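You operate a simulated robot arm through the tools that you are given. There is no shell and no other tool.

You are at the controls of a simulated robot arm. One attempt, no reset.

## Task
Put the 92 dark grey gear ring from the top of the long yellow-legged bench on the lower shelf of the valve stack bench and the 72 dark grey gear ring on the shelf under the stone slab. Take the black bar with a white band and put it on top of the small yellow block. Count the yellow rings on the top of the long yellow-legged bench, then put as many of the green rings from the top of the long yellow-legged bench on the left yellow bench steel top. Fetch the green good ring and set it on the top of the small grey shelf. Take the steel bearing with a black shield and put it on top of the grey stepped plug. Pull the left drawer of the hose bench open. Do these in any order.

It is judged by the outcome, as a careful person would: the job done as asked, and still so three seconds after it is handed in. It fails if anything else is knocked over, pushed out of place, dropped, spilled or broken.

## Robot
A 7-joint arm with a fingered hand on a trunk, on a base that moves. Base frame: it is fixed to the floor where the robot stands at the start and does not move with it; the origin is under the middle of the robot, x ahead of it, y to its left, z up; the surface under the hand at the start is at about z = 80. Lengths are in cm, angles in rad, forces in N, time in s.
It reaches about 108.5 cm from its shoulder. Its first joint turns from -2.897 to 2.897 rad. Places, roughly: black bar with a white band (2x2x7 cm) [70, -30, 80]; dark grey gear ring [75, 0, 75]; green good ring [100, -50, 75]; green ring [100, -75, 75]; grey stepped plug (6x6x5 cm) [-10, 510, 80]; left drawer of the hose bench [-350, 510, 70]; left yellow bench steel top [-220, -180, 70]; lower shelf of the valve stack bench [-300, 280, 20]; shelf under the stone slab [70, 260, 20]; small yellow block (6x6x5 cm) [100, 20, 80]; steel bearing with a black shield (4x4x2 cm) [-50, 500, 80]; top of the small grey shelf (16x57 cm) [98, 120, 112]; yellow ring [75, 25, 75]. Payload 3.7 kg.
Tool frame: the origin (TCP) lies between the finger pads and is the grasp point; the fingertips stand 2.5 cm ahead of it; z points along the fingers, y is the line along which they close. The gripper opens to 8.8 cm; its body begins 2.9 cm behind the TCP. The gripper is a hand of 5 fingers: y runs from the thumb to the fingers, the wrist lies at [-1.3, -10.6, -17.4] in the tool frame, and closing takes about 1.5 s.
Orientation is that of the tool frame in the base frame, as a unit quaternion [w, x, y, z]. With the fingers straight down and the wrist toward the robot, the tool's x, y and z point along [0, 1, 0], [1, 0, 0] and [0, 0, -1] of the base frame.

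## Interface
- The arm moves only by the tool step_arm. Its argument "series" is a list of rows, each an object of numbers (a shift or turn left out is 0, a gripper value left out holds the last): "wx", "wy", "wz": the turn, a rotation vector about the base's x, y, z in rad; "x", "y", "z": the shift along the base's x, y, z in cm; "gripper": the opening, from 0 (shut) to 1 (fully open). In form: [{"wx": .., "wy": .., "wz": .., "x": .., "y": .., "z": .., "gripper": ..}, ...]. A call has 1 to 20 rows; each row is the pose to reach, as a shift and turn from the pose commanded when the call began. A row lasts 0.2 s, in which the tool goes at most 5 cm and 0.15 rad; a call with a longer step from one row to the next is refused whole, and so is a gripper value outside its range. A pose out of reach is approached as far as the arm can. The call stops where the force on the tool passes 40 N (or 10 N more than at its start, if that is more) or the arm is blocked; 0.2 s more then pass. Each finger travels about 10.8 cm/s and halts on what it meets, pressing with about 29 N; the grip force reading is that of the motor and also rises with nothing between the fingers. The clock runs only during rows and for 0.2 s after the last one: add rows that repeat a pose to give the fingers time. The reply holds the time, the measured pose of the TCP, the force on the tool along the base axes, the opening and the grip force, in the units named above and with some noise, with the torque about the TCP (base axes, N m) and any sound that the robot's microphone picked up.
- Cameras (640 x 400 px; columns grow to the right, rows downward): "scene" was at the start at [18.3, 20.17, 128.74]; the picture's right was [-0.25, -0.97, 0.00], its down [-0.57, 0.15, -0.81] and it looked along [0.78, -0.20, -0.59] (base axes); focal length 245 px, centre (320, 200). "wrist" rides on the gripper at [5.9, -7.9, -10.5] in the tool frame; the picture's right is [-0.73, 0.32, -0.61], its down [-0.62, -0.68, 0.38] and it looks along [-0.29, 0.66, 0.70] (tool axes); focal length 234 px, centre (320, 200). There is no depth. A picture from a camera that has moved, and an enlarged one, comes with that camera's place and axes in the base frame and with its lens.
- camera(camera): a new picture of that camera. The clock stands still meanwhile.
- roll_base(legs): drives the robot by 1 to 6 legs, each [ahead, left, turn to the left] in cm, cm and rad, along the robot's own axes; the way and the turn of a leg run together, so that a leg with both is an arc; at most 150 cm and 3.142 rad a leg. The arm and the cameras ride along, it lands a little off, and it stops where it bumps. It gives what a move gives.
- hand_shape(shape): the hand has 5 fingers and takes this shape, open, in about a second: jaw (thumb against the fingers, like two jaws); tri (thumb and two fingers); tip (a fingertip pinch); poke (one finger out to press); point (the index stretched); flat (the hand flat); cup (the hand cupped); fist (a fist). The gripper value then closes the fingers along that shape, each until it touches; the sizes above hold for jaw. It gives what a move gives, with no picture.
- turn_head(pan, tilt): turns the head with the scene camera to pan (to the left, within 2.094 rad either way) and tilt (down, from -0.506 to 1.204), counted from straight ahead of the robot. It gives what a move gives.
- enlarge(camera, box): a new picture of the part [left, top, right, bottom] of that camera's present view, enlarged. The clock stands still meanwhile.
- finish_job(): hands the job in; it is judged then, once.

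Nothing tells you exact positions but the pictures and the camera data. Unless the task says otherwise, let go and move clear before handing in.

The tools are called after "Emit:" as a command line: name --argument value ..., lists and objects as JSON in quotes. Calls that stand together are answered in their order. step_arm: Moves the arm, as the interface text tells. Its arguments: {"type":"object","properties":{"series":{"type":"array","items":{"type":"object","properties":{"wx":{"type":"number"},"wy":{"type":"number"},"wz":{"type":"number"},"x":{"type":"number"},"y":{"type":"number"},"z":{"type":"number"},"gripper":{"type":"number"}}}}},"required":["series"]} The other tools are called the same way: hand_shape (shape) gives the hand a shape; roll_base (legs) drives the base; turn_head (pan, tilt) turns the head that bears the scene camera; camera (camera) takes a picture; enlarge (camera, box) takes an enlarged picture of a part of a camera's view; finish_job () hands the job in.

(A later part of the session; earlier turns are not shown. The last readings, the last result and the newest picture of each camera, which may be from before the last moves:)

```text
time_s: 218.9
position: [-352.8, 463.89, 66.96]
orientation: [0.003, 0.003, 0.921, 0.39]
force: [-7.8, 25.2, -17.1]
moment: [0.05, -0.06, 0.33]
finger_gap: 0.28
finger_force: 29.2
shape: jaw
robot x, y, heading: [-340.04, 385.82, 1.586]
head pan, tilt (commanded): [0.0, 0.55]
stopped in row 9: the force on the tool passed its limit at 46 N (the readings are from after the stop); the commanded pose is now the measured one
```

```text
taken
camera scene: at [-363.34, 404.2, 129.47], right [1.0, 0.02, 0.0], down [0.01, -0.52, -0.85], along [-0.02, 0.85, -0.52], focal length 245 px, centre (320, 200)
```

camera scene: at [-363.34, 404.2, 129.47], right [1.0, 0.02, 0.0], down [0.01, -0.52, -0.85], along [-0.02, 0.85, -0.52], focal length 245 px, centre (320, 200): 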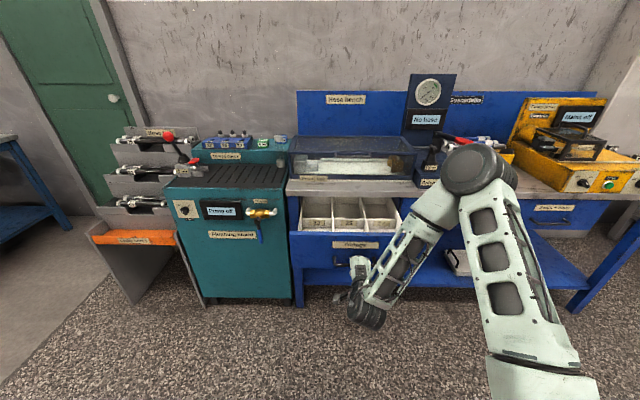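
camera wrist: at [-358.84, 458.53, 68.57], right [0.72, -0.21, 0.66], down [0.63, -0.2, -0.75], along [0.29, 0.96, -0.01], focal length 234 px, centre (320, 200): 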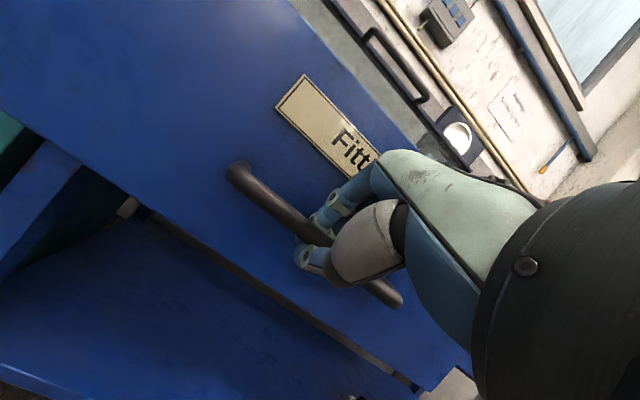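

End stop reached: the drawer is fully open (~25 cm). Relaxing, releasing the handle and backing out along the hand's axis.

Emit:
step_arm --series '[{"y": 0.4}, {"y": 0.4, "gripper": 0.2}, {"y": 0.4, "gripper": 0.35}, {"y": 0.4, "gripper": 0.4}, {"y": -0.1, "z": 0.5, "gripper": 0.5}, {"y": -0.8, "z": 1.2, "gripper": 0.55}, {"y": -1.8, "z": 2.2}, {"y": -3.2, "z": 3.6}, {"y": -4.6, "z": 5}, {"y": -6, "z": 7}, {"y": -6, "z": 9}, {"y": -6, "z": 9}]'

Emit:
camera --camera "scene"

Emit:
camera --camera "wrist"

```text
time_s: 221.5
position: [-353.97, 459.23, 75.97]
orientation: [0.003, 0.003, 0.921, 0.39]
force: [-0.3, 0.2, -1.9]
moment: [0.0, -0.01, -0.03]
finger_gap: 4.8
finger_force: 0.2
shape: jaw
out of reach, approached as far as the arm can: row 9, 10, 11, 12
robot x, y, heading: [-340.19, 385.41, 1.589]
head pan, tilt (commanded): [0.0, 0.55]
```

```text
taken
camera scene: at [-363.3, 404.06, 129.49], right [1.0, 0.02, 0.0], down [0.01, -0.52, -0.85], along [-0.02, 0.85, -0.52], focal length 245 px, centre (320, 200)
```

scene: 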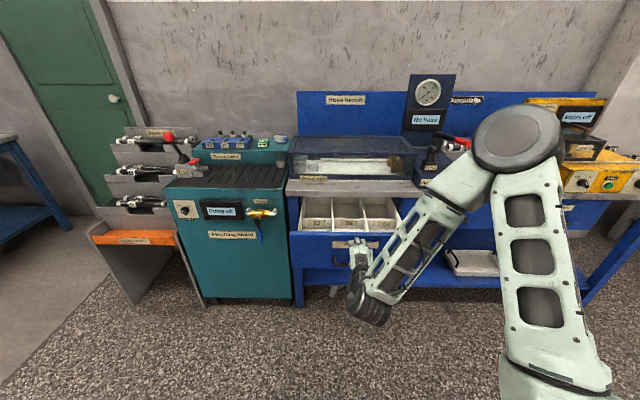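

```text
taken
camera wrist: at [-359.93, 446.44, 77.55], right [0.72, -0.22, 0.66], down [0.63, -0.2, -0.75], along [0.3, 0.95, -0.01], focal length 234 px, centre (320, 200)
```

wrist: 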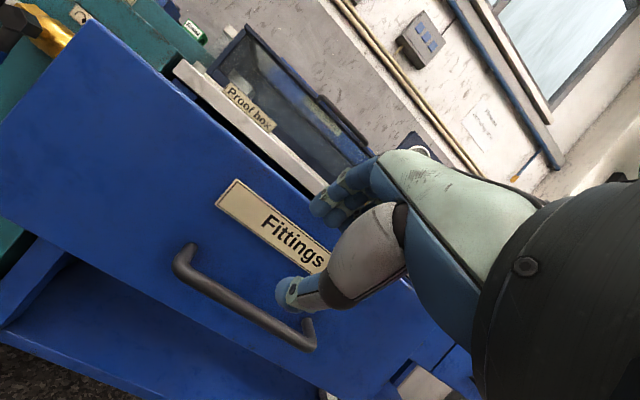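

The drawer stays fully open. I'll back the base off a little, then return the hand to its neutral down pose.

Emit:
roll_base --legs '[[-18, 0, 0]]'

Emit:
step_arm --series '[{"y": 2, "z": 2}, {"y": 4, "z": 4, "wx": -0.1}, {"y": 6, "z": 6, "wx": -0.22}, {"y": 8, "z": 9, "wx": -0.34}, {"y": 8, "z": 12, "wx": -0.46}, {"y": 8, "z": 15, "wx": -0.58}, {"y": 8, "z": 18, "wx": -0.7}, {"y": 8, "z": 21, "wx": -0.8}, {"y": 8, "z": 25, "wx": -0.8}, {"y": 8, "z": 29, "wx": -0.8}, {"y": 8, "z": 33, "wx": -0.8}, {"y": 8, "z": 37, "wx": -0.8}, {"x": 3, "y": 8, "z": 40, "wx": -0.8}, {"x": 6, "y": 8, "z": 42, "wx": -0.8}, {"x": 9, "y": 8, "z": 42, "wx": -0.8}, {"x": 9, "y": 8, "z": 42, "wx": -0.8}]'

Emit:
camera --camera "scene"

Emit:
turn_head --pan 1.57 --tilt 0.4

Emit:
camera --camera "scene"

Emit:
turn_head --pan 2.09 --tilt 0.5

Emit:
camera --camera "scene"

Emit:
turn_head --pan -2.09 --tilt 0.5

Emit:
camera --camera "scene"

```text
time_s: 223.0
position: [-353.59, 441.37, 75.95]
orientation: [0.003, 0.002, 0.921, 0.39]
force: [0.2, -0.1, -0.5]
moment: [0.0, -0.03, 0.01]
finger_gap: 4.78
finger_force: 0.2
shape: jaw
robot x, y, heading: [-339.77, 368.02, 1.588]
head pan, tilt (commanded): [0.0, 0.55]
```

```text
time_s: 226.4
position: [-344.54, 449.33, 117.99]
orientation: [0.004, 0.0, 1.0, 0.001]
force: [-0.3, -0.2, -0.4]
moment: [-0.05, 0.04, -0.02]
finger_gap: 4.8
finger_force: 0.2
shape: jaw
robot x, y, heading: [-339.95, 367.64, 1.592]
head pan, tilt (commanded): [0.0, 0.55]
```

```text
taken
camera scene: at [-362.96, 386.07, 129.49], right [1.0, 0.02, 0.0], down [0.01, -0.52, -0.85], along [-0.02, 0.85, -0.52], focal length 245 px, centre (320, 200)
```

scene: 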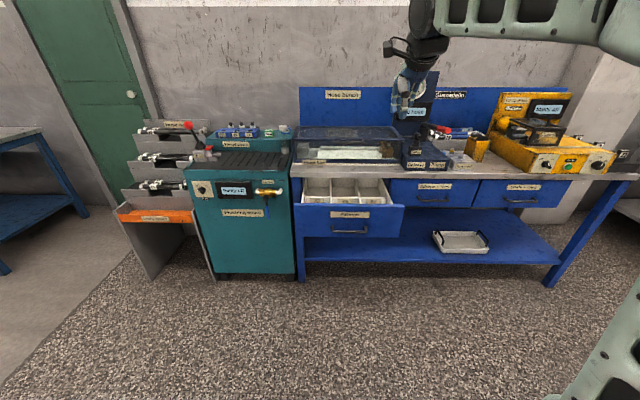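

```text
time_s: 228.1
position: [-344.53, 449.26, 117.93]
orientation: [0.005, 0.002, 1.0, 0.0]
force: [0.4, -0.4, -0.3]
moment: [0.0, 0.0, 0.02]
finger_gap: 4.79
finger_force: 0.0
shape: jaw
robot x, y, heading: [-339.86, 367.49, 1.588]
head pan, tilt (commanded): [1.571, 0.4]
```

```text
taken
camera scene: at [-372.06, 376.93, 130.86], right [-0.02, 1.0, 0.0], down [0.39, 0.01, -0.92], along [-0.92, -0.02, -0.39], focal length 245 px, centre (320, 200)
```

scene: 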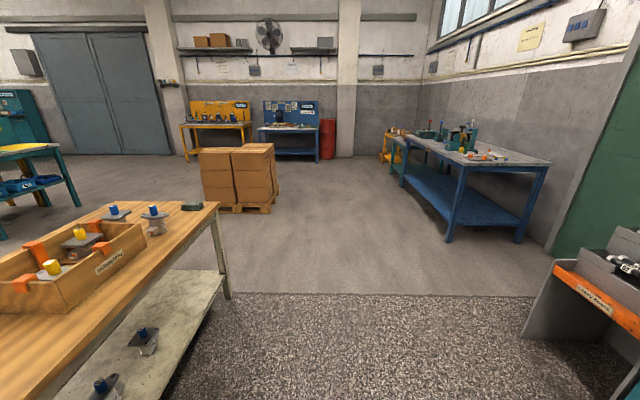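

```text
time_s: 229.0
position: [-344.68, 449.3, 118.07]
orientation: [0.005, 0.002, 1.0, 0.001]
force: [-0.2, 0.6, -0.2]
moment: [0.01, 0.0, -0.02]
finger_gap: 4.82
finger_force: 0.1
shape: jaw
robot x, y, heading: [-339.79, 367.68, 1.589]
head pan, tilt (commanded): [2.089, 0.499]
```

```text
taken
camera scene: at [-370.62, 372.45, 129.95], right [-0.51, 0.86, 0.0], down [0.41, 0.24, -0.88], along [-0.76, -0.45, -0.48], focal length 245 px, centre (320, 200)
```

scene: 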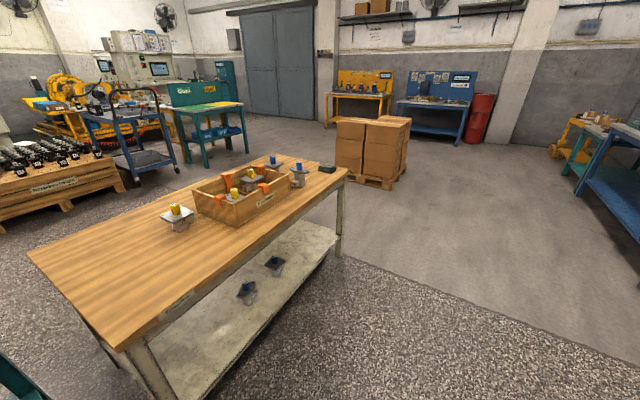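

```text
time_s: 232.4
position: [-344.62, 449.37, 117.91]
orientation: [0.005, 0.002, 1.0, 0.0]
force: [1.3, -0.7, 0.3]
moment: [0.0, -0.02, -0.02]
finger_gap: 4.81
finger_force: 0.0
shape: jaw
robot x, y, heading: [-340.35, 367.69, 1.59]
head pan, tilt (commanded): [-2.089, 0.499]
```

```text
taken
camera scene: at [-354.81, 372.73, 129.95], right [-0.48, -0.88, 0.0], down [-0.42, 0.23, -0.88], along [0.77, -0.42, -0.48], focal length 245 px, centre (320, 200)
```

scene: 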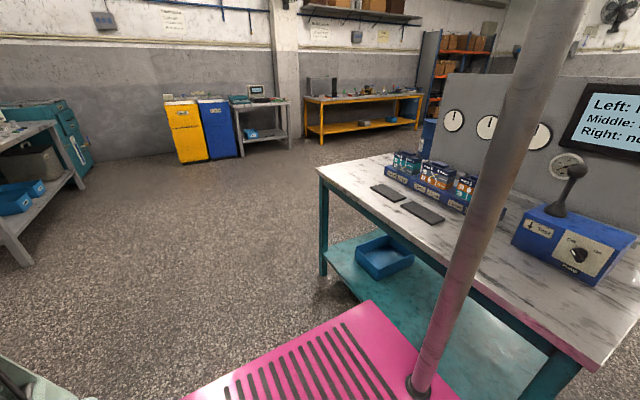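

The valve stack bench is the teal one right behind me (x≈-357…-242, y≈245…313), with a free lower shelf beside a blue bin. Now I'll drive back to the long bench to fetch the 92 ring.

Emit:
roll_base --legs '[[0, -150, -0.01], [0, -130, -0.008], [0, 0, -1.571], [0, -150, 0], [0, -150, 0], [0, -40, 0]]'

Emit:
turn_head --pan -0.2 --tilt 0.5

Emit:
camera --camera "scene"

```text
time_s: 266.0
position: [18.34, 30.76, 118.03]
orientation: [0.003, 0.711, 0.703, -0.002]
force: [0.4, -0.1, 0.4]
moment: [0.01, -0.04, -0.02]
finger_gap: 4.79
finger_force: 0.1
shape: jaw
robot x, y, heading: [-63.1, 26.64, 0.008]
head pan, tilt (commanded): [-2.089, 0.499]
```

```text
time_s: 267.9
position: [18.43, 30.8, 118.06]
orientation: [0.004, 0.711, 0.703, -0.003]
force: [0.2, 0.3, -0.1]
moment: [0.0, -0.01, 0.0]
finger_gap: 4.8
finger_force: 0.2
shape: jaw
robot x, y, heading: [-63.45, 26.66, 0.012]
head pan, tilt (commanded): [-0.201, 0.499]
```

```text
taken
camera scene: at [-44.73, 47.39, 129.95], right [-0.19, -0.98, 0.0], down [-0.47, 0.09, -0.88], along [0.86, -0.17, -0.48], focal length 245 px, centre (320, 200)
```

scene: 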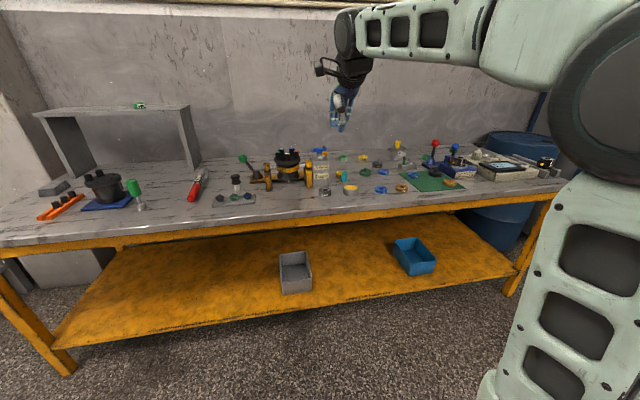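

Good overall view. Moving in toward the 92 ring.

Emit:
roll_base --legs '[[0, -25, -0.008], [55, 0, 0]]'

Emit:
hand_shape --shape "tri"

Emit:
turn_head --pan -0.3 --tilt 0.6

Emit:
camera --camera "scene"

Emit:
camera --camera "wrist"

```text
time_s: 272.4
position: [73.62, 5.05, 117.93]
orientation: [0.004, 0.714, 0.7, -0.003]
force: [-0.5, 0.1, 0.1]
moment: [-0.03, 0.03, -0.01]
finger_gap: 4.8
finger_force: 0.2
shape: jaw
robot x, y, heading: [-7.93, 1.98, 0.005]
head pan, tilt (commanded): [-0.201, 0.499]
```

```text
time_s: 273.3
position: [73.64, 4.94, 117.92]
orientation: [0.004, 0.714, 0.7, -0.003]
force: [-0.5, -0.5, -0.2]
moment: [-0.02, -0.03, 0.01]
finger_gap: 8.78
finger_force: 0.1
shape: tri
robot x, y, heading: [-8.15, 2.08, 0.0]
head pan, tilt (commanded): [-0.201, 0.499]
```

```text
time_s: 274.0
position: [73.65, 5.03, 117.96]
orientation: [0.004, 0.715, 0.7, -0.003]
force: [0.9, 0.1, 0.6]
moment: [0.0, 0.01, 0.02]
finger_gap: 8.79
finger_force: 0.0
shape: tri
robot x, y, heading: [-7.61, 1.78, -0.002]
head pan, tilt (commanded): [-0.3, 0.6]
```

```text
taken
camera scene: at [10.23, 21.58, 129.04], right [-0.3, -0.96, 0.0], down [-0.54, 0.17, -0.83], along [0.79, -0.24, -0.56], focal length 245 px, centre (320, 200)
```

scene: 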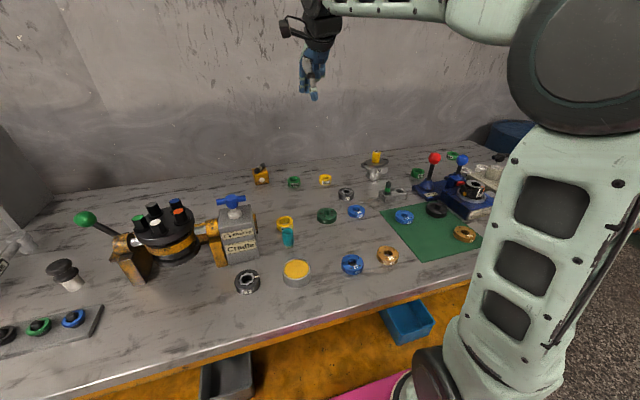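

```text
taken
camera wrist: at [65.83, 11.24, 128.36], right [0.31, -0.73, 0.61], down [-0.69, -0.61, -0.38], along [0.65, -0.31, -0.69], focal length 234 px, centre (320, 200)
```

wrist: 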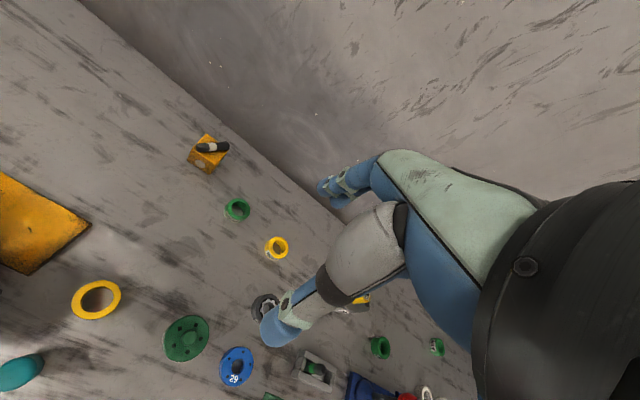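

Emit:
step_arm --series '[{"x": 0.5, "y": -2, "z": -3}, {"x": 1, "y": -4.5, "z": -6}, {"x": 1.5, "y": -7, "z": -9.5}, {"x": 2.5, "y": -9.5, "z": -13}, {"x": 3.5, "y": -12, "z": -16}, {"x": 4, "y": -13.3, "z": -19.5}, {"x": 4, "y": -13.3, "z": -23}, {"x": 4, "y": -13.3, "z": -25}, {"x": 4, "y": -13.3, "z": -25}]'

Emit:
camera --camera "wrist"

Emit:
enlarge --camera "scene" --box '[270, 130, 430, 230]'

```text
time_s: 276.0
position: [77.46, -8.28, 92.94]
orientation: [0.003, 0.715, 0.699, -0.002]
force: [0.2, -0.2, -0.1]
moment: [-0.02, 0.03, 0.02]
finger_gap: 8.79
finger_force: 0.1
shape: tri
robot x, y, heading: [-7.83, 1.71, 0.0]
head pan, tilt (commanded): [-0.3, 0.6]
```

```text
taken
camera wrist: at [69.78, -2.0, 103.36], right [0.31, -0.73, 0.61], down [-0.69, -0.61, -0.38], along [0.65, -0.31, -0.69], focal length 234 px, centre (320, 200)
```

wrist: 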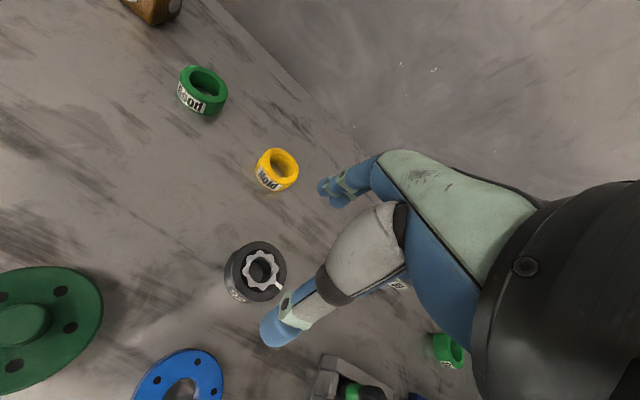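

```text
4.00 times, centred on (350, 180) of scene
camera zoom: at [10.23, 21.58, 129.04], right [-0.3, -0.96, 0.0], down [-0.54, 0.17, -0.83], along [0.79, -0.24, -0.56], focal length 981 px, centre (200, 280)
```

zoom: 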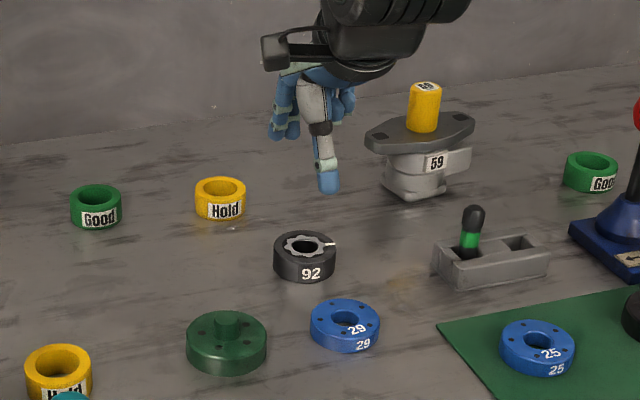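

Ring 92's centre is about (77.75, -8.65). I'll yaw the hand slightly away from the item-59 plate, then descend and grip.

Emit:
step_arm --series '[{"x": 0.25, "y": -0.35, "wz": -0.15, "gripper": 0.9}, {"x": 0.25, "y": -0.35, "wz": -0.28}, {"x": 0.25, "y": -0.35, "z": -3, "wz": -0.28}, {"x": 0.25, "y": -0.35, "z": -6, "wz": -0.28}, {"x": 0.25, "y": -0.35, "z": -8.5, "wz": -0.28}, {"x": 0.25, "y": -0.35, "z": -9.8, "wz": -0.28}, {"x": 0.25, "y": -0.35, "z": -10.1, "wz": -0.28}, {"x": 0.25, "y": -0.35, "z": -10.1, "wz": -0.28}]'

Emit:
camera --camera "wrist"

Emit:
enlarge --camera "scene" --box '[270, 130, 430, 230]'

```text
time_s: 277.8
position: [77.8, -8.61, 82.89]
orientation: [0.003, 0.805, 0.593, -0.003]
force: [-0.8, -0.8, -0.1]
moment: [0.01, -0.03, -0.01]
finger_gap: 7.94
finger_force: 0.1
shape: tri
robot x, y, heading: [-7.73, 1.67, -0.0]
head pan, tilt (commanded): [-0.3, 0.6]
```

```text
taken
camera wrist: at [72.04, -0.49, 93.27], right [0.09, -0.78, 0.61], down [-0.84, -0.4, -0.38], along [0.54, -0.48, -0.69], focal length 234 px, centre (320, 200)
```

wrist: 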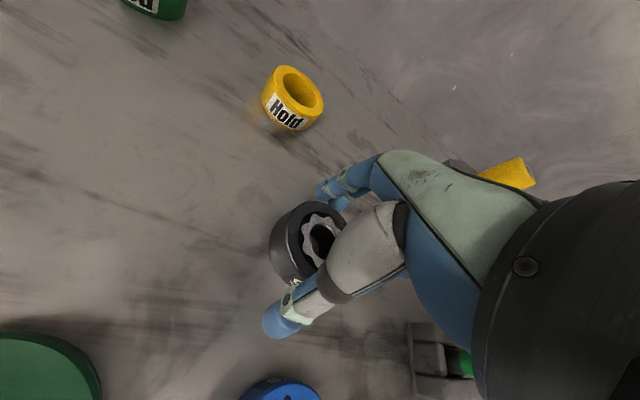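

```text
4.00 times, centred on (350, 180) of scene
camera zoom: at [10.23, 21.58, 129.04], right [-0.3, -0.96, 0.0], down [-0.54, 0.17, -0.83], along [0.79, -0.24, -0.56], focal length 981 px, centre (200, 280)
```

zoom: 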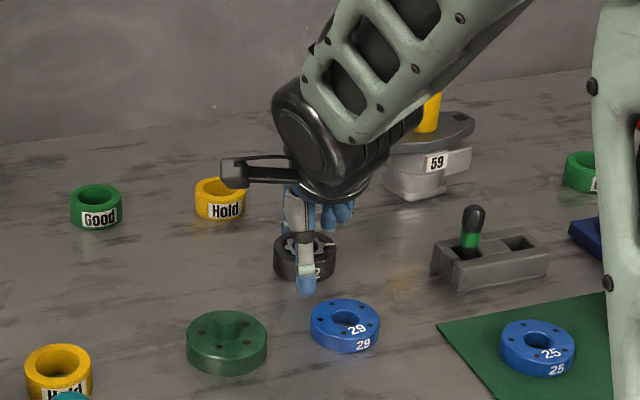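

Clear of neighbours. Closing on the 92 ring and lifting slowly.

Emit:
step_arm --series '[{"gripper": 0.75}, {"gripper": 0.6}, {"gripper": 0.45}, {"gripper": 0.3}, {"gripper": 0.2}, {"gripper": 0.2}, {"gripper": 0.2}]'

Emit:
step_arm --series '[{"z": 0.5}, {"z": 1.2}, {"z": 2.2}, {"z": 3.5}, {"z": 5}, {"z": 7}, {"z": 9}, {"z": 11}, {"z": 14}, {"z": 17}, {"z": 20}, {"z": 23}, {"z": 26}, {"z": 30}, {"z": 34}, {"z": 34}]'

Emit:
camera --camera "wrist"

Emit:
camera --camera "scene"

```text
time_s: 279.4
position: [77.78, -8.64, 82.9]
orientation: [0.002, 0.805, 0.593, -0.003]
force: [-0.1, 1.0, 0.4]
moment: [0.03, 0.01, -0.04]
finger_gap: 4.42
finger_force: 28.7
shape: tri
robot x, y, heading: [-8.13, 2.09, 0.0]
head pan, tilt (commanded): [-0.3, 0.6]
```

```text
time_s: 282.8
position: [77.96, -8.6, 116.82]
orientation: [0.003, 0.805, 0.593, -0.003]
force: [0.2, -0.9, -3.7]
moment: [0.05, -0.01, 0.0]
finger_gap: 4.41
finger_force: 29.1
shape: tri
robot x, y, heading: [-7.75, 1.68, 0.001]
head pan, tilt (commanded): [-0.3, 0.6]
```

```text
taken
camera wrist: at [72.09, -0.51, 127.2], right [0.09, -0.78, 0.61], down [-0.84, -0.4, -0.38], along [0.54, -0.48, -0.69], focal length 234 px, centre (320, 200)
```

wrist: 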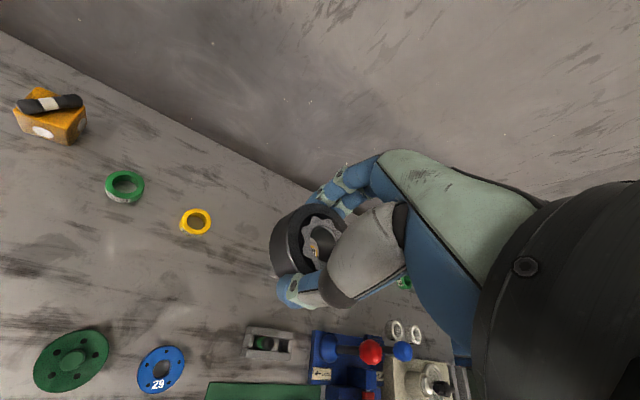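

```text
taken
camera scene: at [10.24, 21.58, 129.04], right [-0.3, -0.96, 0.0], down [-0.54, 0.17, -0.82], along [0.79, -0.24, -0.57], focal length 245 px, centre (320, 200)
```

scene: 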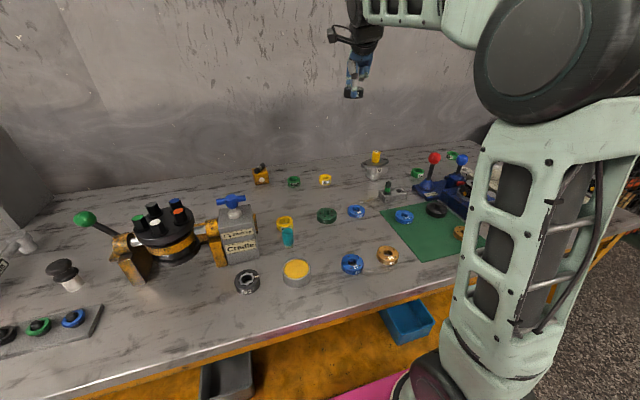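

92 ring is held firmly. Retracting and driving to the north side of the valve stack bench.

Emit:
step_arm --series '[{"x": -2, "z": 1}, {"x": -5, "z": 2}, {"x": -8, "z": 3}, {"x": -11, "z": 3, "wz": 0.05}, {"x": -14, "z": 3, "wz": 0.1}, {"x": -17, "z": 3, "wz": 0.15}, {"x": -19, "z": 3, "wz": 0.2}, {"x": -19, "z": 3, "wz": 0.28}, {"x": -19, "z": 3, "wz": 0.28}]'

Emit:
roll_base --legs '[[-50, 0, 0], [0, 150, 0], [0, 150, 0], [0, 100, 0], [0, 0, -1.571]]'

Emit:
roll_base --legs '[[0, -150, 0], [0, -90, 0]]'

Emit:
turn_head --pan 0.0 --tilt 0.7

Emit:
camera --camera "scene"

```text
time_s: 284.8
position: [58.86, -8.66, 119.81]
orientation: [0.004, 0.715, 0.699, -0.002]
force: [0.3, 0.4, -2.8]
moment: [0.02, -0.02, -0.01]
finger_gap: 4.42
finger_force: 28.8
shape: tri
robot x, y, heading: [-8.13, 1.75, -0.0]
head pan, tilt (commanded): [-0.3, 0.6]
```

```text
time_s: 310.4
position: [-63.92, 334.62, 119.75]
orientation: [0.0, 1.0, -0.028, -0.004]
force: [0.1, -0.4, -3.9]
moment: [-0.03, -0.04, 0.0]
finger_gap: 4.35
finger_force: 29.0
shape: tri
robot x, y, heading: [-51.46, 401.28, -1.605]
head pan, tilt (commanded): [-0.3, 0.6]
```

```text
time_s: 322.1
position: [-303.34, 343.49, 119.94]
orientation: [0.001, 1.0, -0.029, -0.004]
force: [-0.6, 0.5, -3.1]
moment: [-0.04, -0.03, -0.02]
finger_gap: 4.36
finger_force: 29.0
shape: tri
robot x, y, heading: [-290.7, 410.03, -1.606]
head pan, tilt (commanded): [-0.3, 0.6]
```

```text
time_s: 322.9
position: [-303.38, 343.52, 119.84]
orientation: [0.001, 1.0, -0.028, -0.004]
force: [0.5, -0.3, -3.1]
moment: [0.03, -0.01, -0.03]
finger_gap: 4.38
finger_force: 29.5
shape: tri
robot x, y, heading: [-290.12, 409.86, -1.612]
head pan, tilt (commanded): [0.0, 0.7]
```

```text
taken
camera scene: at [-268.77, 390.45, 128.18], right [-1.0, 0.04, 0.0], down [0.02, 0.64, -0.77], along [-0.03, -0.76, -0.64], focal length 245 px, centre (320, 200)
```

scene: 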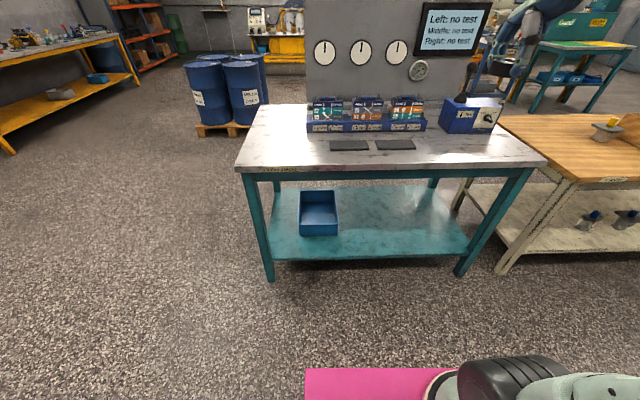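

The valve stack bench is straight ahead, with plenty of free teal shelf to the right of the blue bin. Measuring it.

Emit:
enlarge --camera "scene" --box '[220, 130, 560, 290]'

```text
1.88 times, centred on (390, 210) of scene
camera zoom: at [-268.77, 390.45, 128.18], right [-1.0, 0.04, 0.0], down [0.02, 0.64, -0.77], along [-0.03, -0.76, -0.64], focal length 462 px, centre (188, 181)
```

zoom: 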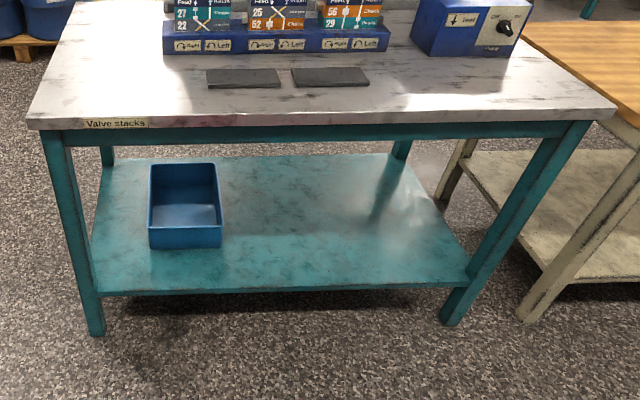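

Shelf is at z≈20, front edge y≈310; table top underside ≈73–76. I'll aim for (-312, 298). Lowering the arm in front of the table.

Emit:
step_arm --series '[{"x": -0.5, "y": -1, "z": -3}, {"x": -1, "y": -2, "z": -6}, {"x": -1.5, "y": -3, "z": -9}, {"x": -2, "y": -4, "z": -12.5}, {"x": -2.5, "y": -5, "z": -16}, {"x": -3, "y": -6, "z": -19.5}, {"x": -3.5, "y": -7, "z": -23}, {"x": -4, "y": -8, "z": -26.5}, {"x": -4.5, "y": -9, "z": -30}, {"x": -5, "y": -10, "z": -33.5}, {"x": -5.5, "y": -11, "z": -37}, {"x": -6, "y": -12, "z": -40.5}, {"x": -6.5, "y": -13, "z": -44}, {"x": -7, "y": -14, "z": -47.5}, {"x": -7.5, "y": -14.5, "z": -51}, {"x": -8, "y": -15, "z": -54.5}, {"x": -8.5, "y": -15.5, "z": -58}, {"x": -8.6, "y": -16, "z": -61}, {"x": -8.6, "y": -16, "z": -61}]'

Emit:
camera --camera "scene"

```text
time_s: 326.9
position: [-311.84, 327.4, 58.94]
orientation: [0.001, 1.0, -0.029, -0.004]
force: [0.4, -1.0, -3.2]
moment: [0.01, -0.05, 0.02]
finger_gap: 4.35
finger_force: 29.7
shape: tri
robot x, y, heading: [-290.32, 409.92, -1.605]
head pan, tilt (commanded): [0.0, 0.7]
```

```text
taken
camera scene: at [-268.77, 390.45, 128.18], right [-1.0, 0.04, 0.0], down [0.02, 0.64, -0.76], along [-0.03, -0.76, -0.64], focal length 245 px, centre (320, 200)
```

scene: 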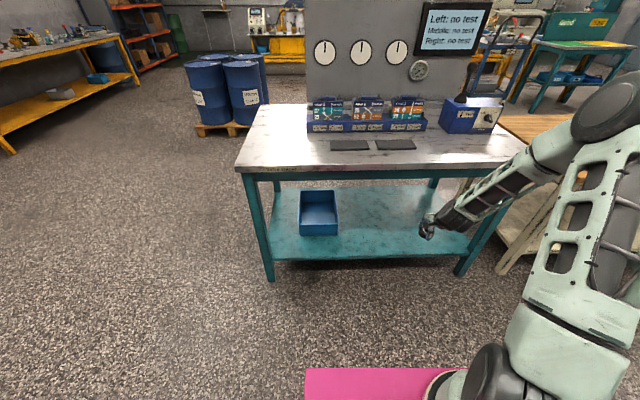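

Emit:
step_arm --series '[{"z": -3.5}, {"z": -7}, {"z": -10.5}, {"z": -14}, {"z": -17.5}, {"z": -21}, {"z": -24.5}, {"z": -27.5}, {"z": -27.5}]'

Emit:
camera --camera "scene"

Emit:
camera --camera "wrist"

```text
time_s: 328.9
position: [-311.87, 327.42, 31.23]
orientation: [0.001, 1.0, -0.028, -0.004]
force: [0.5, -1.0, -3.2]
moment: [0.05, 0.02, 0.01]
finger_gap: 4.32
finger_force: 28.6
shape: tri
robot x, y, heading: [-290.51, 410.12, -1.606]
head pan, tilt (commanded): [0.0, 0.7]
```

```text
taken
camera scene: at [-268.76, 390.45, 128.18], right [-1.0, 0.04, 0.0], down [0.02, 0.64, -0.76], along [-0.03, -0.76, -0.64], focal length 245 px, centre (320, 200)
```

scene: 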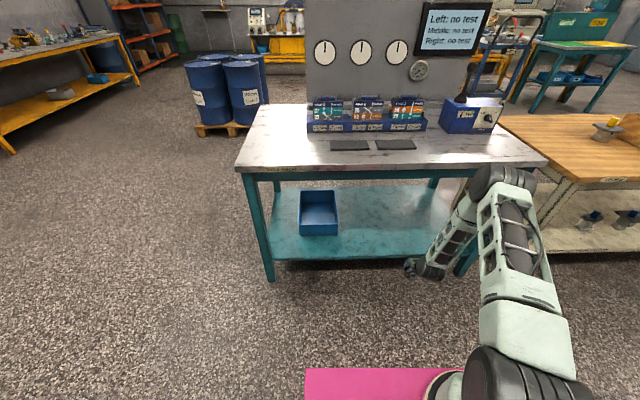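

```text
taken
camera wrist: at [-305.53, 335.07, 41.65], right [-0.74, -0.28, 0.61], down [-0.59, 0.72, -0.38], along [-0.33, -0.64, -0.69], focal length 234 px, centre (320, 200)
```

wrist: 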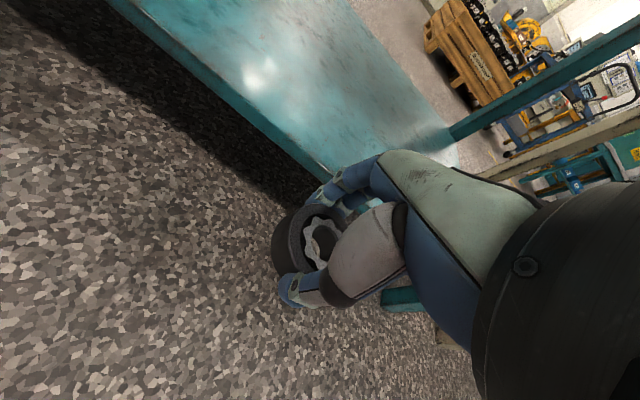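

Now moving the base 6 cm closer and extending under the table.

Emit:
roll_base --legs '[[6, 0, 0]]'

Emit:
step_arm --series '[{"y": -2}, {"y": -4}, {"y": -6}, {"y": -8}, {"y": -10}, {"y": -12}, {"y": -14}, {"y": -16}, {"y": -18}, {"y": -20}, {"y": -22}, {"y": -23}, {"y": -23}]'

Emit:
camera --camera "scene"

Emit:
camera --camera "wrist"

```text
time_s: 329.9
position: [-312.15, 321.38, 31.3]
orientation: [0.001, 1.0, -0.028, -0.004]
force: [-0.3, -0.6, -3.6]
moment: [0.0, -0.05, 0.0]
finger_gap: 4.28
finger_force: 29.1
shape: tri
robot x, y, heading: [-290.57, 404.01, -1.608]
head pan, tilt (commanded): [0.0, 0.7]
```

```text
time_s: 332.7
position: [-312.12, 298.42, 31.22]
orientation: [0.001, 1.0, -0.029, -0.004]
force: [0.0, -0.6, -3.3]
moment: [-0.01, -0.02, -0.02]
finger_gap: 4.29
finger_force: 28.6
shape: tri
robot x, y, heading: [-290.76, 404.27, -1.606]
head pan, tilt (commanded): [0.0, 0.7]
```

```text
taken
camera scene: at [-268.98, 384.44, 128.18], right [-1.0, 0.04, 0.0], down [0.02, 0.64, -0.76], along [-0.03, -0.76, -0.64], focal length 245 px, centre (320, 200)
```

scene: 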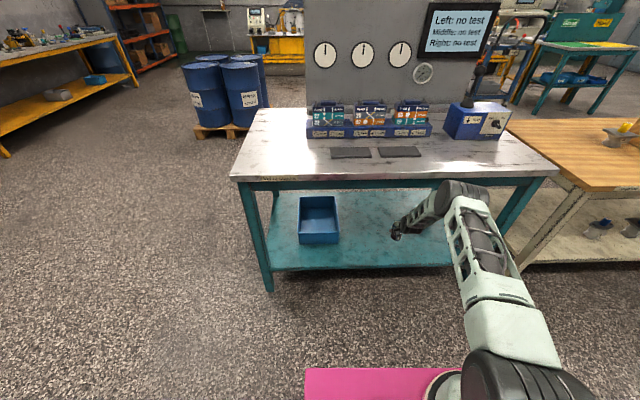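

```text
taken
camera wrist: at [-305.73, 306.09, 41.64], right [-0.74, -0.28, 0.61], down [-0.59, 0.72, -0.38], along [-0.33, -0.64, -0.69], focal length 234 px, centre (320, 200)
```

wrist: 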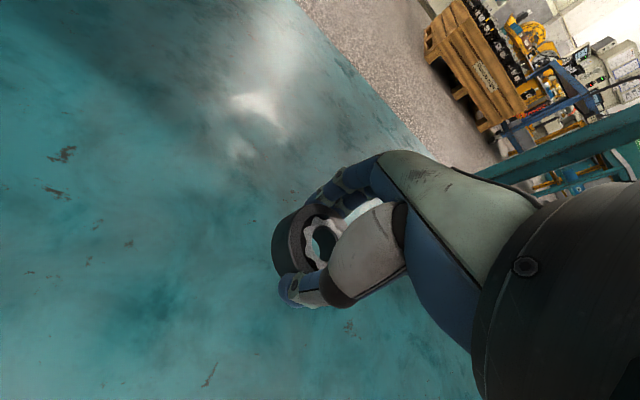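

Over the shelf. Lowering to contact in small steps.

Emit:
step_arm --series '[{"z": -1}, {"z": -2}, {"z": -3}, {"z": -4}, {"z": -5}, {"z": -6}, {"z": -6}]'

Emit:
step_arm --series '[{"z": -0.3}, {"z": -0.6}, {"z": -0.9}, {"z": -0.9}]'

Emit:
camera --camera "wrist"

```text
time_s: 334.3
position: [-312.11, 298.47, 25.27]
orientation: [0.001, 1.0, -0.027, -0.005]
force: [0.3, -0.1, -3.7]
moment: [-0.02, 0.0, -0.03]
finger_gap: 4.29
finger_force: 29.3
shape: tri
robot x, y, heading: [-290.67, 403.85, -1.603]
head pan, tilt (commanded): [0.0, 0.7]
```

```text
time_s: 335.3
position: [-312.21, 298.21, 24.77]
orientation: [0.003, 1.0, -0.029, -0.005]
force: [2.1, 3.6, 27.5]
moment: [0.09, 0.01, -0.02]
finger_gap: 4.38
finger_force: 28.6
shape: tri
robot x, y, heading: [-290.78, 403.77, -1.607]
head pan, tilt (commanded): [0.0, 0.7]
```

```text
taken
camera wrist: at [-305.73, 305.93, 35.04], right [-0.74, -0.28, 0.62], down [-0.59, 0.71, -0.38], along [-0.33, -0.64, -0.69], focal length 234 px, centre (320, 200)
```

wrist: 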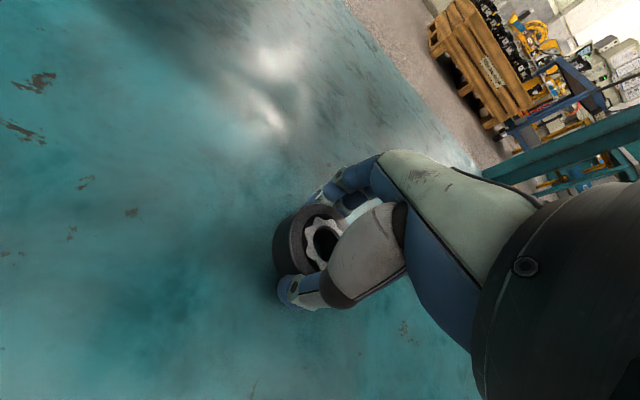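

Contact on the shelf (27 N). Easing, releasing, and rising.

Emit:
step_arm --series '[{"z": 0.5}, {"z": 0.5, "gripper": 0.55}, {"z": 0.5, "gripper": 0.7}, {"z": 0.5, "gripper": 0.85}, {"z": 0.5, "gripper": 1}, {"z": 0.5, "gripper": 1}, {"z": 0.5, "gripper": 1}]'

Emit:
step_arm --series '[{"z": 1}, {"z": 2.5}, {"z": 4.5}, {"z": 7}, {"z": 7}]'

Emit:
camera --camera "wrist"

```text
time_s: 336.9
position: [-312.03, 298.45, 24.82]
orientation: [0.001, 1.0, -0.028, -0.005]
force: [-0.1, 1.2, 0.9]
moment: [0.0, 0.01, -0.02]
finger_gap: 8.78
finger_force: 0.0
shape: tri
robot x, y, heading: [-290.35, 404.07, -1.606]
head pan, tilt (commanded): [0.0, 0.7]
```

```text
time_s: 338.1
position: [-312.09, 298.35, 31.91]
orientation: [0.0, 1.0, -0.029, -0.005]
force: [-0.2, 0.2, 0.0]
moment: [0.03, 0.0, 0.01]
finger_gap: 8.76
finger_force: 0.0
shape: tri
robot x, y, heading: [-290.61, 404.17, -1.603]
head pan, tilt (commanded): [0.0, 0.7]
```

```text
taken
camera wrist: at [-305.75, 306.09, 42.28], right [-0.74, -0.28, 0.61], down [-0.59, 0.72, -0.38], along [-0.33, -0.64, -0.69], focal length 234 px, centre (320, 200)
```

wrist: 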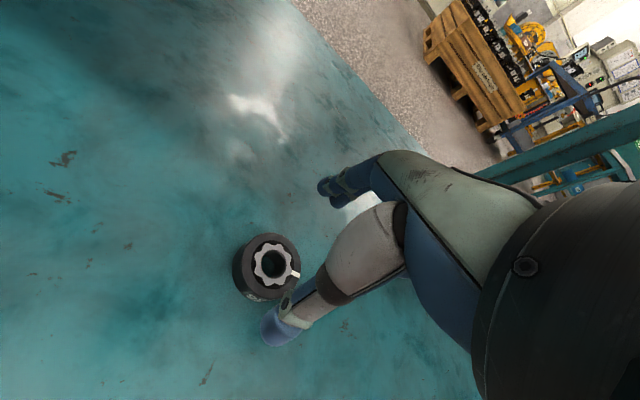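

Ring 92 is in place on the valve stack bench's lower shelf. Retracting the arm out and up.

Emit:
step_arm --series '[{"y": 3}, {"y": 6}, {"y": 9}, {"y": 12}, {"y": 15}, {"y": 18}, {"y": 21}, {"y": 24}, {"y": 27, "z": 1}, {"y": 29, "z": 4}, {"y": 31, "z": 8}, {"y": 32, "z": 12}, {"y": 33, "z": 16}, {"y": 34, "z": 20}, {"y": 35, "z": 24}, {"y": 36, "z": 28}, {"y": 37, "z": 32}, {"y": 38, "z": 36}, {"y": 39, "z": 40}, {"y": 40, "z": 44}]'

Emit:
step_arm --series '[{"y": 1, "z": 4}, {"y": 2, "z": 8}, {"y": 3, "z": 12}, {"y": 4, "z": 16}, {"y": 5, "z": 20}, {"y": 5, "z": 24, "x": 1}, {"y": 5, "z": 28, "x": 2}, {"y": 5, "z": 32, "x": 3}, {"y": 5, "z": 36, "x": 4}, {"y": 5, "z": 40, "x": 5}, {"y": 5, "z": 43, "x": 6}, {"y": 5, "z": 43, "x": 8}, {"y": 5, "z": 43, "x": 8}]'

Emit:
camera --camera "scene"

```text
time_s: 342.3
position: [-312.15, 338.27, 76.08]
orientation: [-0.001, 1.0, -0.03, -0.006]
force: [-0.5, 0.8, 0.5]
moment: [-0.01, 0.03, 0.01]
finger_gap: 8.77
finger_force: 0.1
shape: tri
robot x, y, heading: [-290.57, 403.78, -1.608]
head pan, tilt (commanded): [0.0, 0.7]
```

```text
time_s: 345.1
position: [-304.16, 343.3, 118.95]
orientation: [0.0, 1.0, -0.028, -0.005]
force: [-0.3, -0.8, -0.7]
moment: [-0.02, 0.02, 0.01]
finger_gap: 8.76
finger_force: 0.1
shape: tri
robot x, y, heading: [-290.67, 403.88, -1.604]
head pan, tilt (commanded): [0.0, 0.7]
```

```text
taken
camera scene: at [-268.97, 384.46, 128.18], right [-1.0, 0.04, 0.0], down [0.02, 0.64, -0.76], along [-0.03, -0.76, -0.64], focal length 245 px, centre (320, 200)
```

scene: 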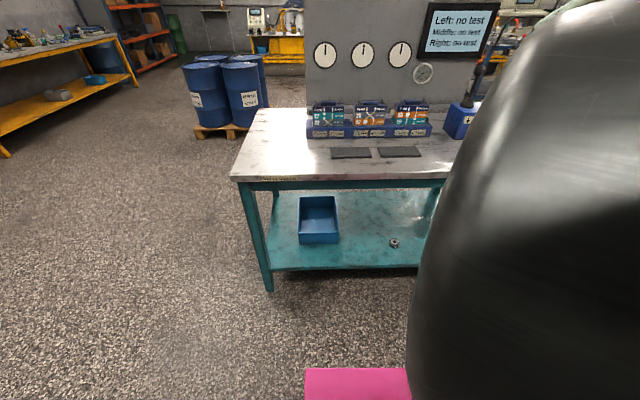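

Both gear rings are placed. Driving back to the long bench for the first green ring to take to the yellow bench.

Emit:
roll_base --legs '[[0, 150, 0], [0, 88, 0], [0, 0, 1.606]]'

Emit:
roll_base --legs '[[0, -150, 0], [0, -150, 0], [0, -130, 0]]'

Emit:
turn_head --pan -0.4 --tilt 0.5

Emit:
camera --camera "scene"

```text
time_s: 360.7
position: [8.77, 380.88, 118.99]
orientation: [0.003, 0.723, 0.691, -0.002]
force: [0.4, 0.0, 0.8]
moment: [-0.02, 0.0, 0.03]
finger_gap: 8.77
finger_force: 0.2
shape: tri
robot x, y, heading: [-52.05, 393.82, -0.028]
head pan, tilt (commanded): [0.0, 0.7]
```

```text
time_s: 381.4
position: [-3.82, -51.21, 118.93]
orientation: [0.003, 0.728, 0.686, -0.003]
force: [-0.2, -0.1, 0.8]
moment: [0.03, 0.03, 0.02]
finger_gap: 8.76
finger_force: 0.1
shape: tri
robot x, y, heading: [-64.38, -37.77, -0.032]
head pan, tilt (commanded): [0.0, 0.7]
```

```text
time_s: 382.2
position: [-3.66, -51.22, 118.88]
orientation: [0.004, 0.728, 0.686, -0.003]
force: [-0.5, -0.7, 0.1]
moment: [0.02, 0.0, 0.01]
finger_gap: 8.75
finger_force: 0.1
shape: tri
robot x, y, heading: [-63.96, -37.79, -0.037]
head pan, tilt (commanded): [-0.4, 0.499]
```

```text
taken
camera scene: at [-45.38, -19.61, 129.95], right [-0.42, -0.91, 0.0], down [-0.43, 0.2, -0.88], along [0.8, -0.37, -0.48], focal length 245 px, centre (320, 200)
```

scene: 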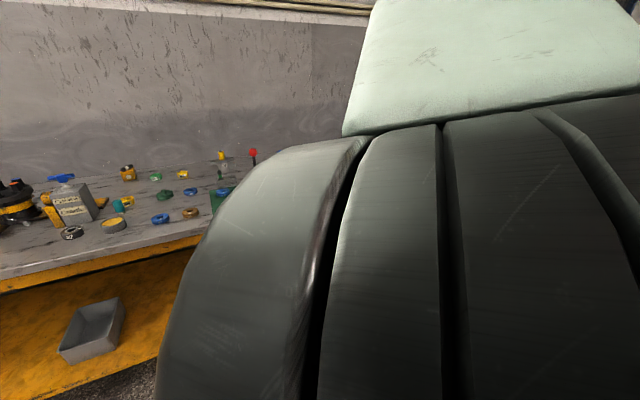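

Emit:
roll_base --legs '[[0, 0, 0.035], [57, 0, 0]]'

Emit:
step_arm --series '[{"x": 3}, {"x": 6}, {"x": 9}, {"x": 12}, {"x": 15, "y": -1}, {"x": 18, "y": -2}, {"x": 21, "y": -3}, {"x": 24, "y": -5}, {"x": 27, "y": -7}, {"x": 30, "y": -9}, {"x": 33, "y": -11, "z": -1}, {"x": 36, "y": -13, "z": -2}, {"x": 39, "y": -15, "z": -3}, {"x": 41, "y": -16.5, "z": -6}, {"x": 41, "y": -16.5, "z": -10}, {"x": 41, "y": -16.5, "z": -14}, {"x": 41, "y": -16.5, "z": -14}]'

Emit:
camera --camera "wrist"

Emit:
camera --camera "scene"

```text
time_s: 385.9
position: [53.55, -49.59, 118.99]
orientation: [0.004, 0.716, 0.698, -0.003]
force: [0.0, -0.5, -0.5]
moment: [0.0, -0.01, 0.0]
finger_gap: 8.8
finger_force: 0.1
shape: tri
robot x, y, heading: [-7.46, -37.65, -0.002]
head pan, tilt (commanded): [-0.4, 0.499]
```

```text
time_s: 389.5
position: [94.34, -66.22, 104.86]
orientation: [0.004, 0.717, 0.697, -0.003]
force: [-0.2, -0.4, 0.5]
moment: [0.04, 0.0, 0.04]
finger_gap: 8.78
finger_force: 0.1
shape: tri
out of reach, approached as far as the arm can: row 13, 14, 15
robot x, y, heading: [-7.28, -38.07, -0.002]
head pan, tilt (commanded): [-0.4, 0.499]
```

```text
taken
camera wrist: at [86.57, -59.9, 115.26], right [0.3, -0.73, 0.61], down [-0.7, -0.61, -0.38], along [0.65, -0.31, -0.69], focal length 234 px, centre (320, 200)
```

wrist: 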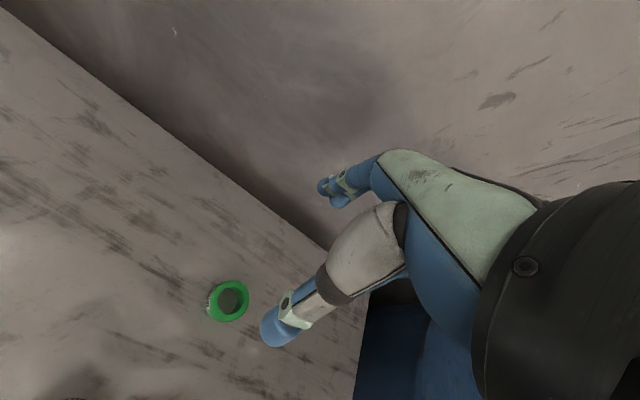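

```text
taken
camera scene: at [10.86, -19.24, 129.95], right [-0.39, -0.92, 0.0], down [-0.44, 0.19, -0.88], along [0.81, -0.35, -0.48], focal length 245 px, centre (320, 200)
```

scene: 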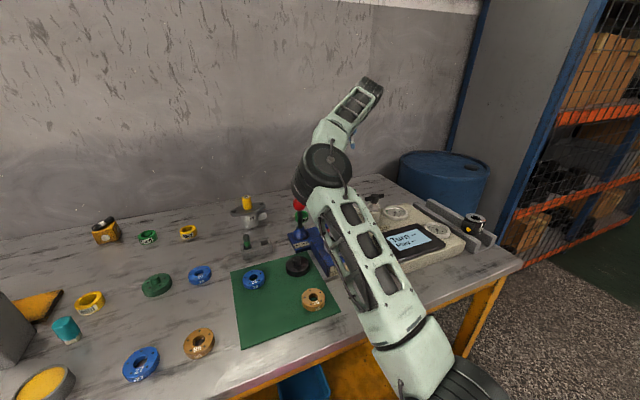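

Green ring G3 is at about (93.5, -68.4). Aligning over it and descending.

Emit:
step_arm --series '[{"x": -0.4, "y": -1, "z": -3, "wz": -0.1}, {"x": -0.8, "y": -2.2, "z": -6, "wz": -0.2}, {"x": -0.8, "y": -2.2, "z": -9, "wz": -0.25}, {"x": -0.8, "y": -2.2, "z": -12, "wz": -0.25}, {"x": -0.8, "y": -2.2, "z": -12, "wz": -0.25}]'

Emit:
camera --camera "wrist"

Emit:
enlarge --camera "scene" --box '[300, 120, 460, 260]'

```text
time_s: 390.7
position: [93.61, -68.27, 92.9]
orientation: [0.002, 0.798, 0.603, -0.003]
force: [-0.9, 0.0, 1.1]
moment: [0.0, -0.01, 0.0]
finger_gap: 8.78
finger_force: 0.0
shape: tri
robot x, y, heading: [-7.53, -37.56, -0.004]
head pan, tilt (commanded): [-0.4, 0.499]
```

```text
taken
camera wrist: at [87.61, -60.3, 103.2], right [0.11, -0.78, 0.61], down [-0.83, -0.42, -0.38], along [0.55, -0.46, -0.69], focal length 234 px, centre (320, 200)
```

wrist: 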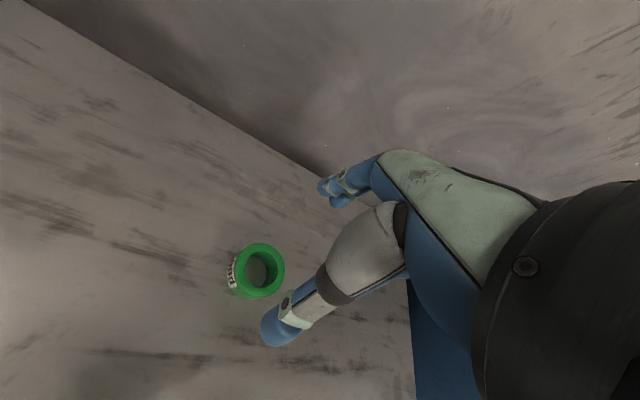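

```text
2.86 times, centred on (380, 190) of scene
camera zoom: at [10.87, -19.25, 129.95], right [-0.39, -0.92, 0.0], down [-0.44, 0.19, -0.88], along [0.81, -0.35, -0.48], focal length 700 px, centre (149, 229)
```

zoom: 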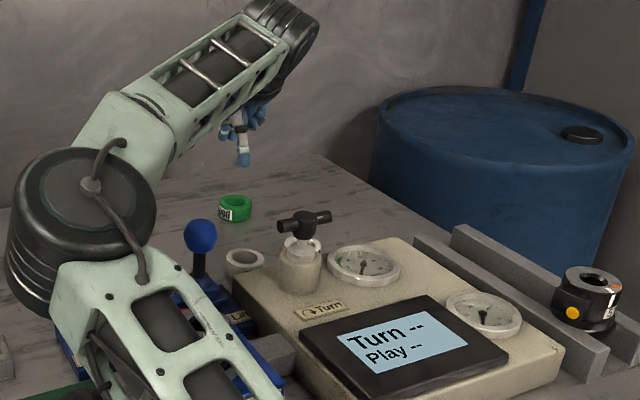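

Before descending I check clearances: the elbow is swung out low to the left, close to the red lever, so I won't go down like this. I'll raise and pull back to re-pose the arm.

Emit:
step_arm --series '[{"z": 3, "x": -1}, {"z": 6, "x": -3}, {"z": 9, "x": -6}, {"z": 12, "x": -9}, {"z": 15, "x": -12}, {"z": 18, "x": -15, "wz": 0.05}, {"z": 20, "x": -18, "wz": 0.1}, {"z": 21, "x": -21, "wz": 0.15}, {"z": 21, "x": -24, "wz": 0.2}, {"z": 21, "x": -27, "wz": 0.25}, {"z": 21, "x": -30, "y": -2, "wz": 0.25}, {"z": 21, "x": -30, "y": -3, "wz": 0.25}]'

Emit:
turn_head --pan -0.9 --tilt 0.3

Emit:
camera --camera "scene"

```text
time_s: 393.3
position: [63.61, -71.27, 113.88]
orientation: [0.003, 0.716, 0.698, -0.003]
force: [0.1, 0.2, -0.2]
moment: [-0.03, -0.02, -0.01]
finger_gap: 8.8
finger_force: 0.1
shape: tri
robot x, y, heading: [-8.03, -37.81, -0.003]
head pan, tilt (commanded): [-0.4, 0.499]
```

```text
time_s: 394.2
position: [63.64, -71.35, 113.88]
orientation: [0.003, 0.716, 0.698, -0.002]
force: [0.3, 1.0, -0.5]
moment: [0.02, 0.0, 0.02]
finger_gap: 8.8
finger_force: 0.0
shape: tri
robot x, y, heading: [-7.11, -38.02, -0.01]
head pan, tilt (commanded): [-0.901, 0.3]
```

```text
taken
camera scene: at [8.27, -23.01, 131.79], right [-0.79, -0.62, 0.0], down [-0.18, 0.23, -0.96], along [0.59, -0.75, -0.3], focal length 245 px, centre (320, 200)
```

scene: 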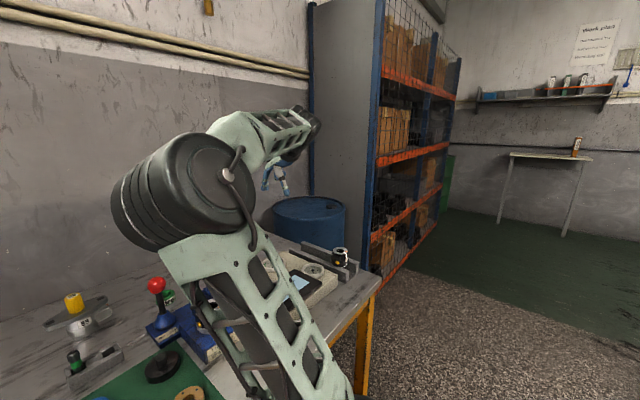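

The elbow has drifted to the left over earlier moves. I'll try yawing the hand counter-clockwise here in free air to coax the elbow back to the right/up, watching the camera.

Emit:
step_arm --series '[{"wz": 0.15}, {"wz": 0.3}, {"wz": 0.45}, {"wz": 0.6}, {"wz": 0.75}, {"wz": 0.9}, {"wz": 1.05}, {"wz": 1.2}, {"wz": 1.35}, {"wz": 1.5}, {"wz": 1.5}]'

Emit:
camera --camera "scene"

```text
time_s: 396.6
position: [61.07, -66.28, 111.43]
orientation: [0.005, 0.049, 0.999, 0.0]
force: [0.3, 0.0, 0.5]
moment: [0.03, 0.0, 0.01]
finger_gap: 8.81
finger_force: 0.1
shape: tri
out of reach, approached as far as the arm can: row 7, 8, 9, 10, 11
robot x, y, heading: [-7.66, -38.14, -0.008]
head pan, tilt (commanded): [-0.901, 0.3]
```

```text
taken
camera scene: at [8.27, -23.01, 131.79], right [-0.79, -0.62, 0.0], down [-0.18, 0.23, -0.96], along [0.59, -0.75, -0.3], focal length 245 px, centre (320, 200)
```

scene: 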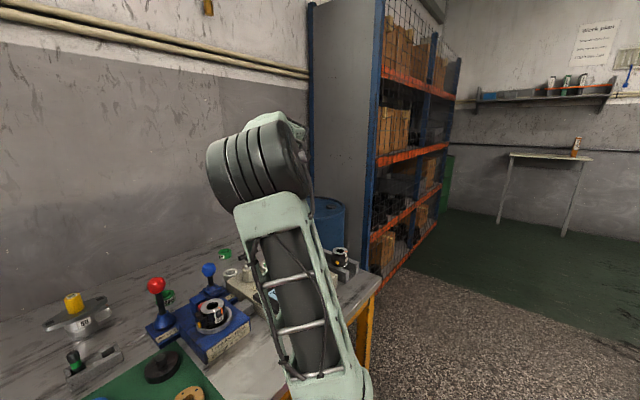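

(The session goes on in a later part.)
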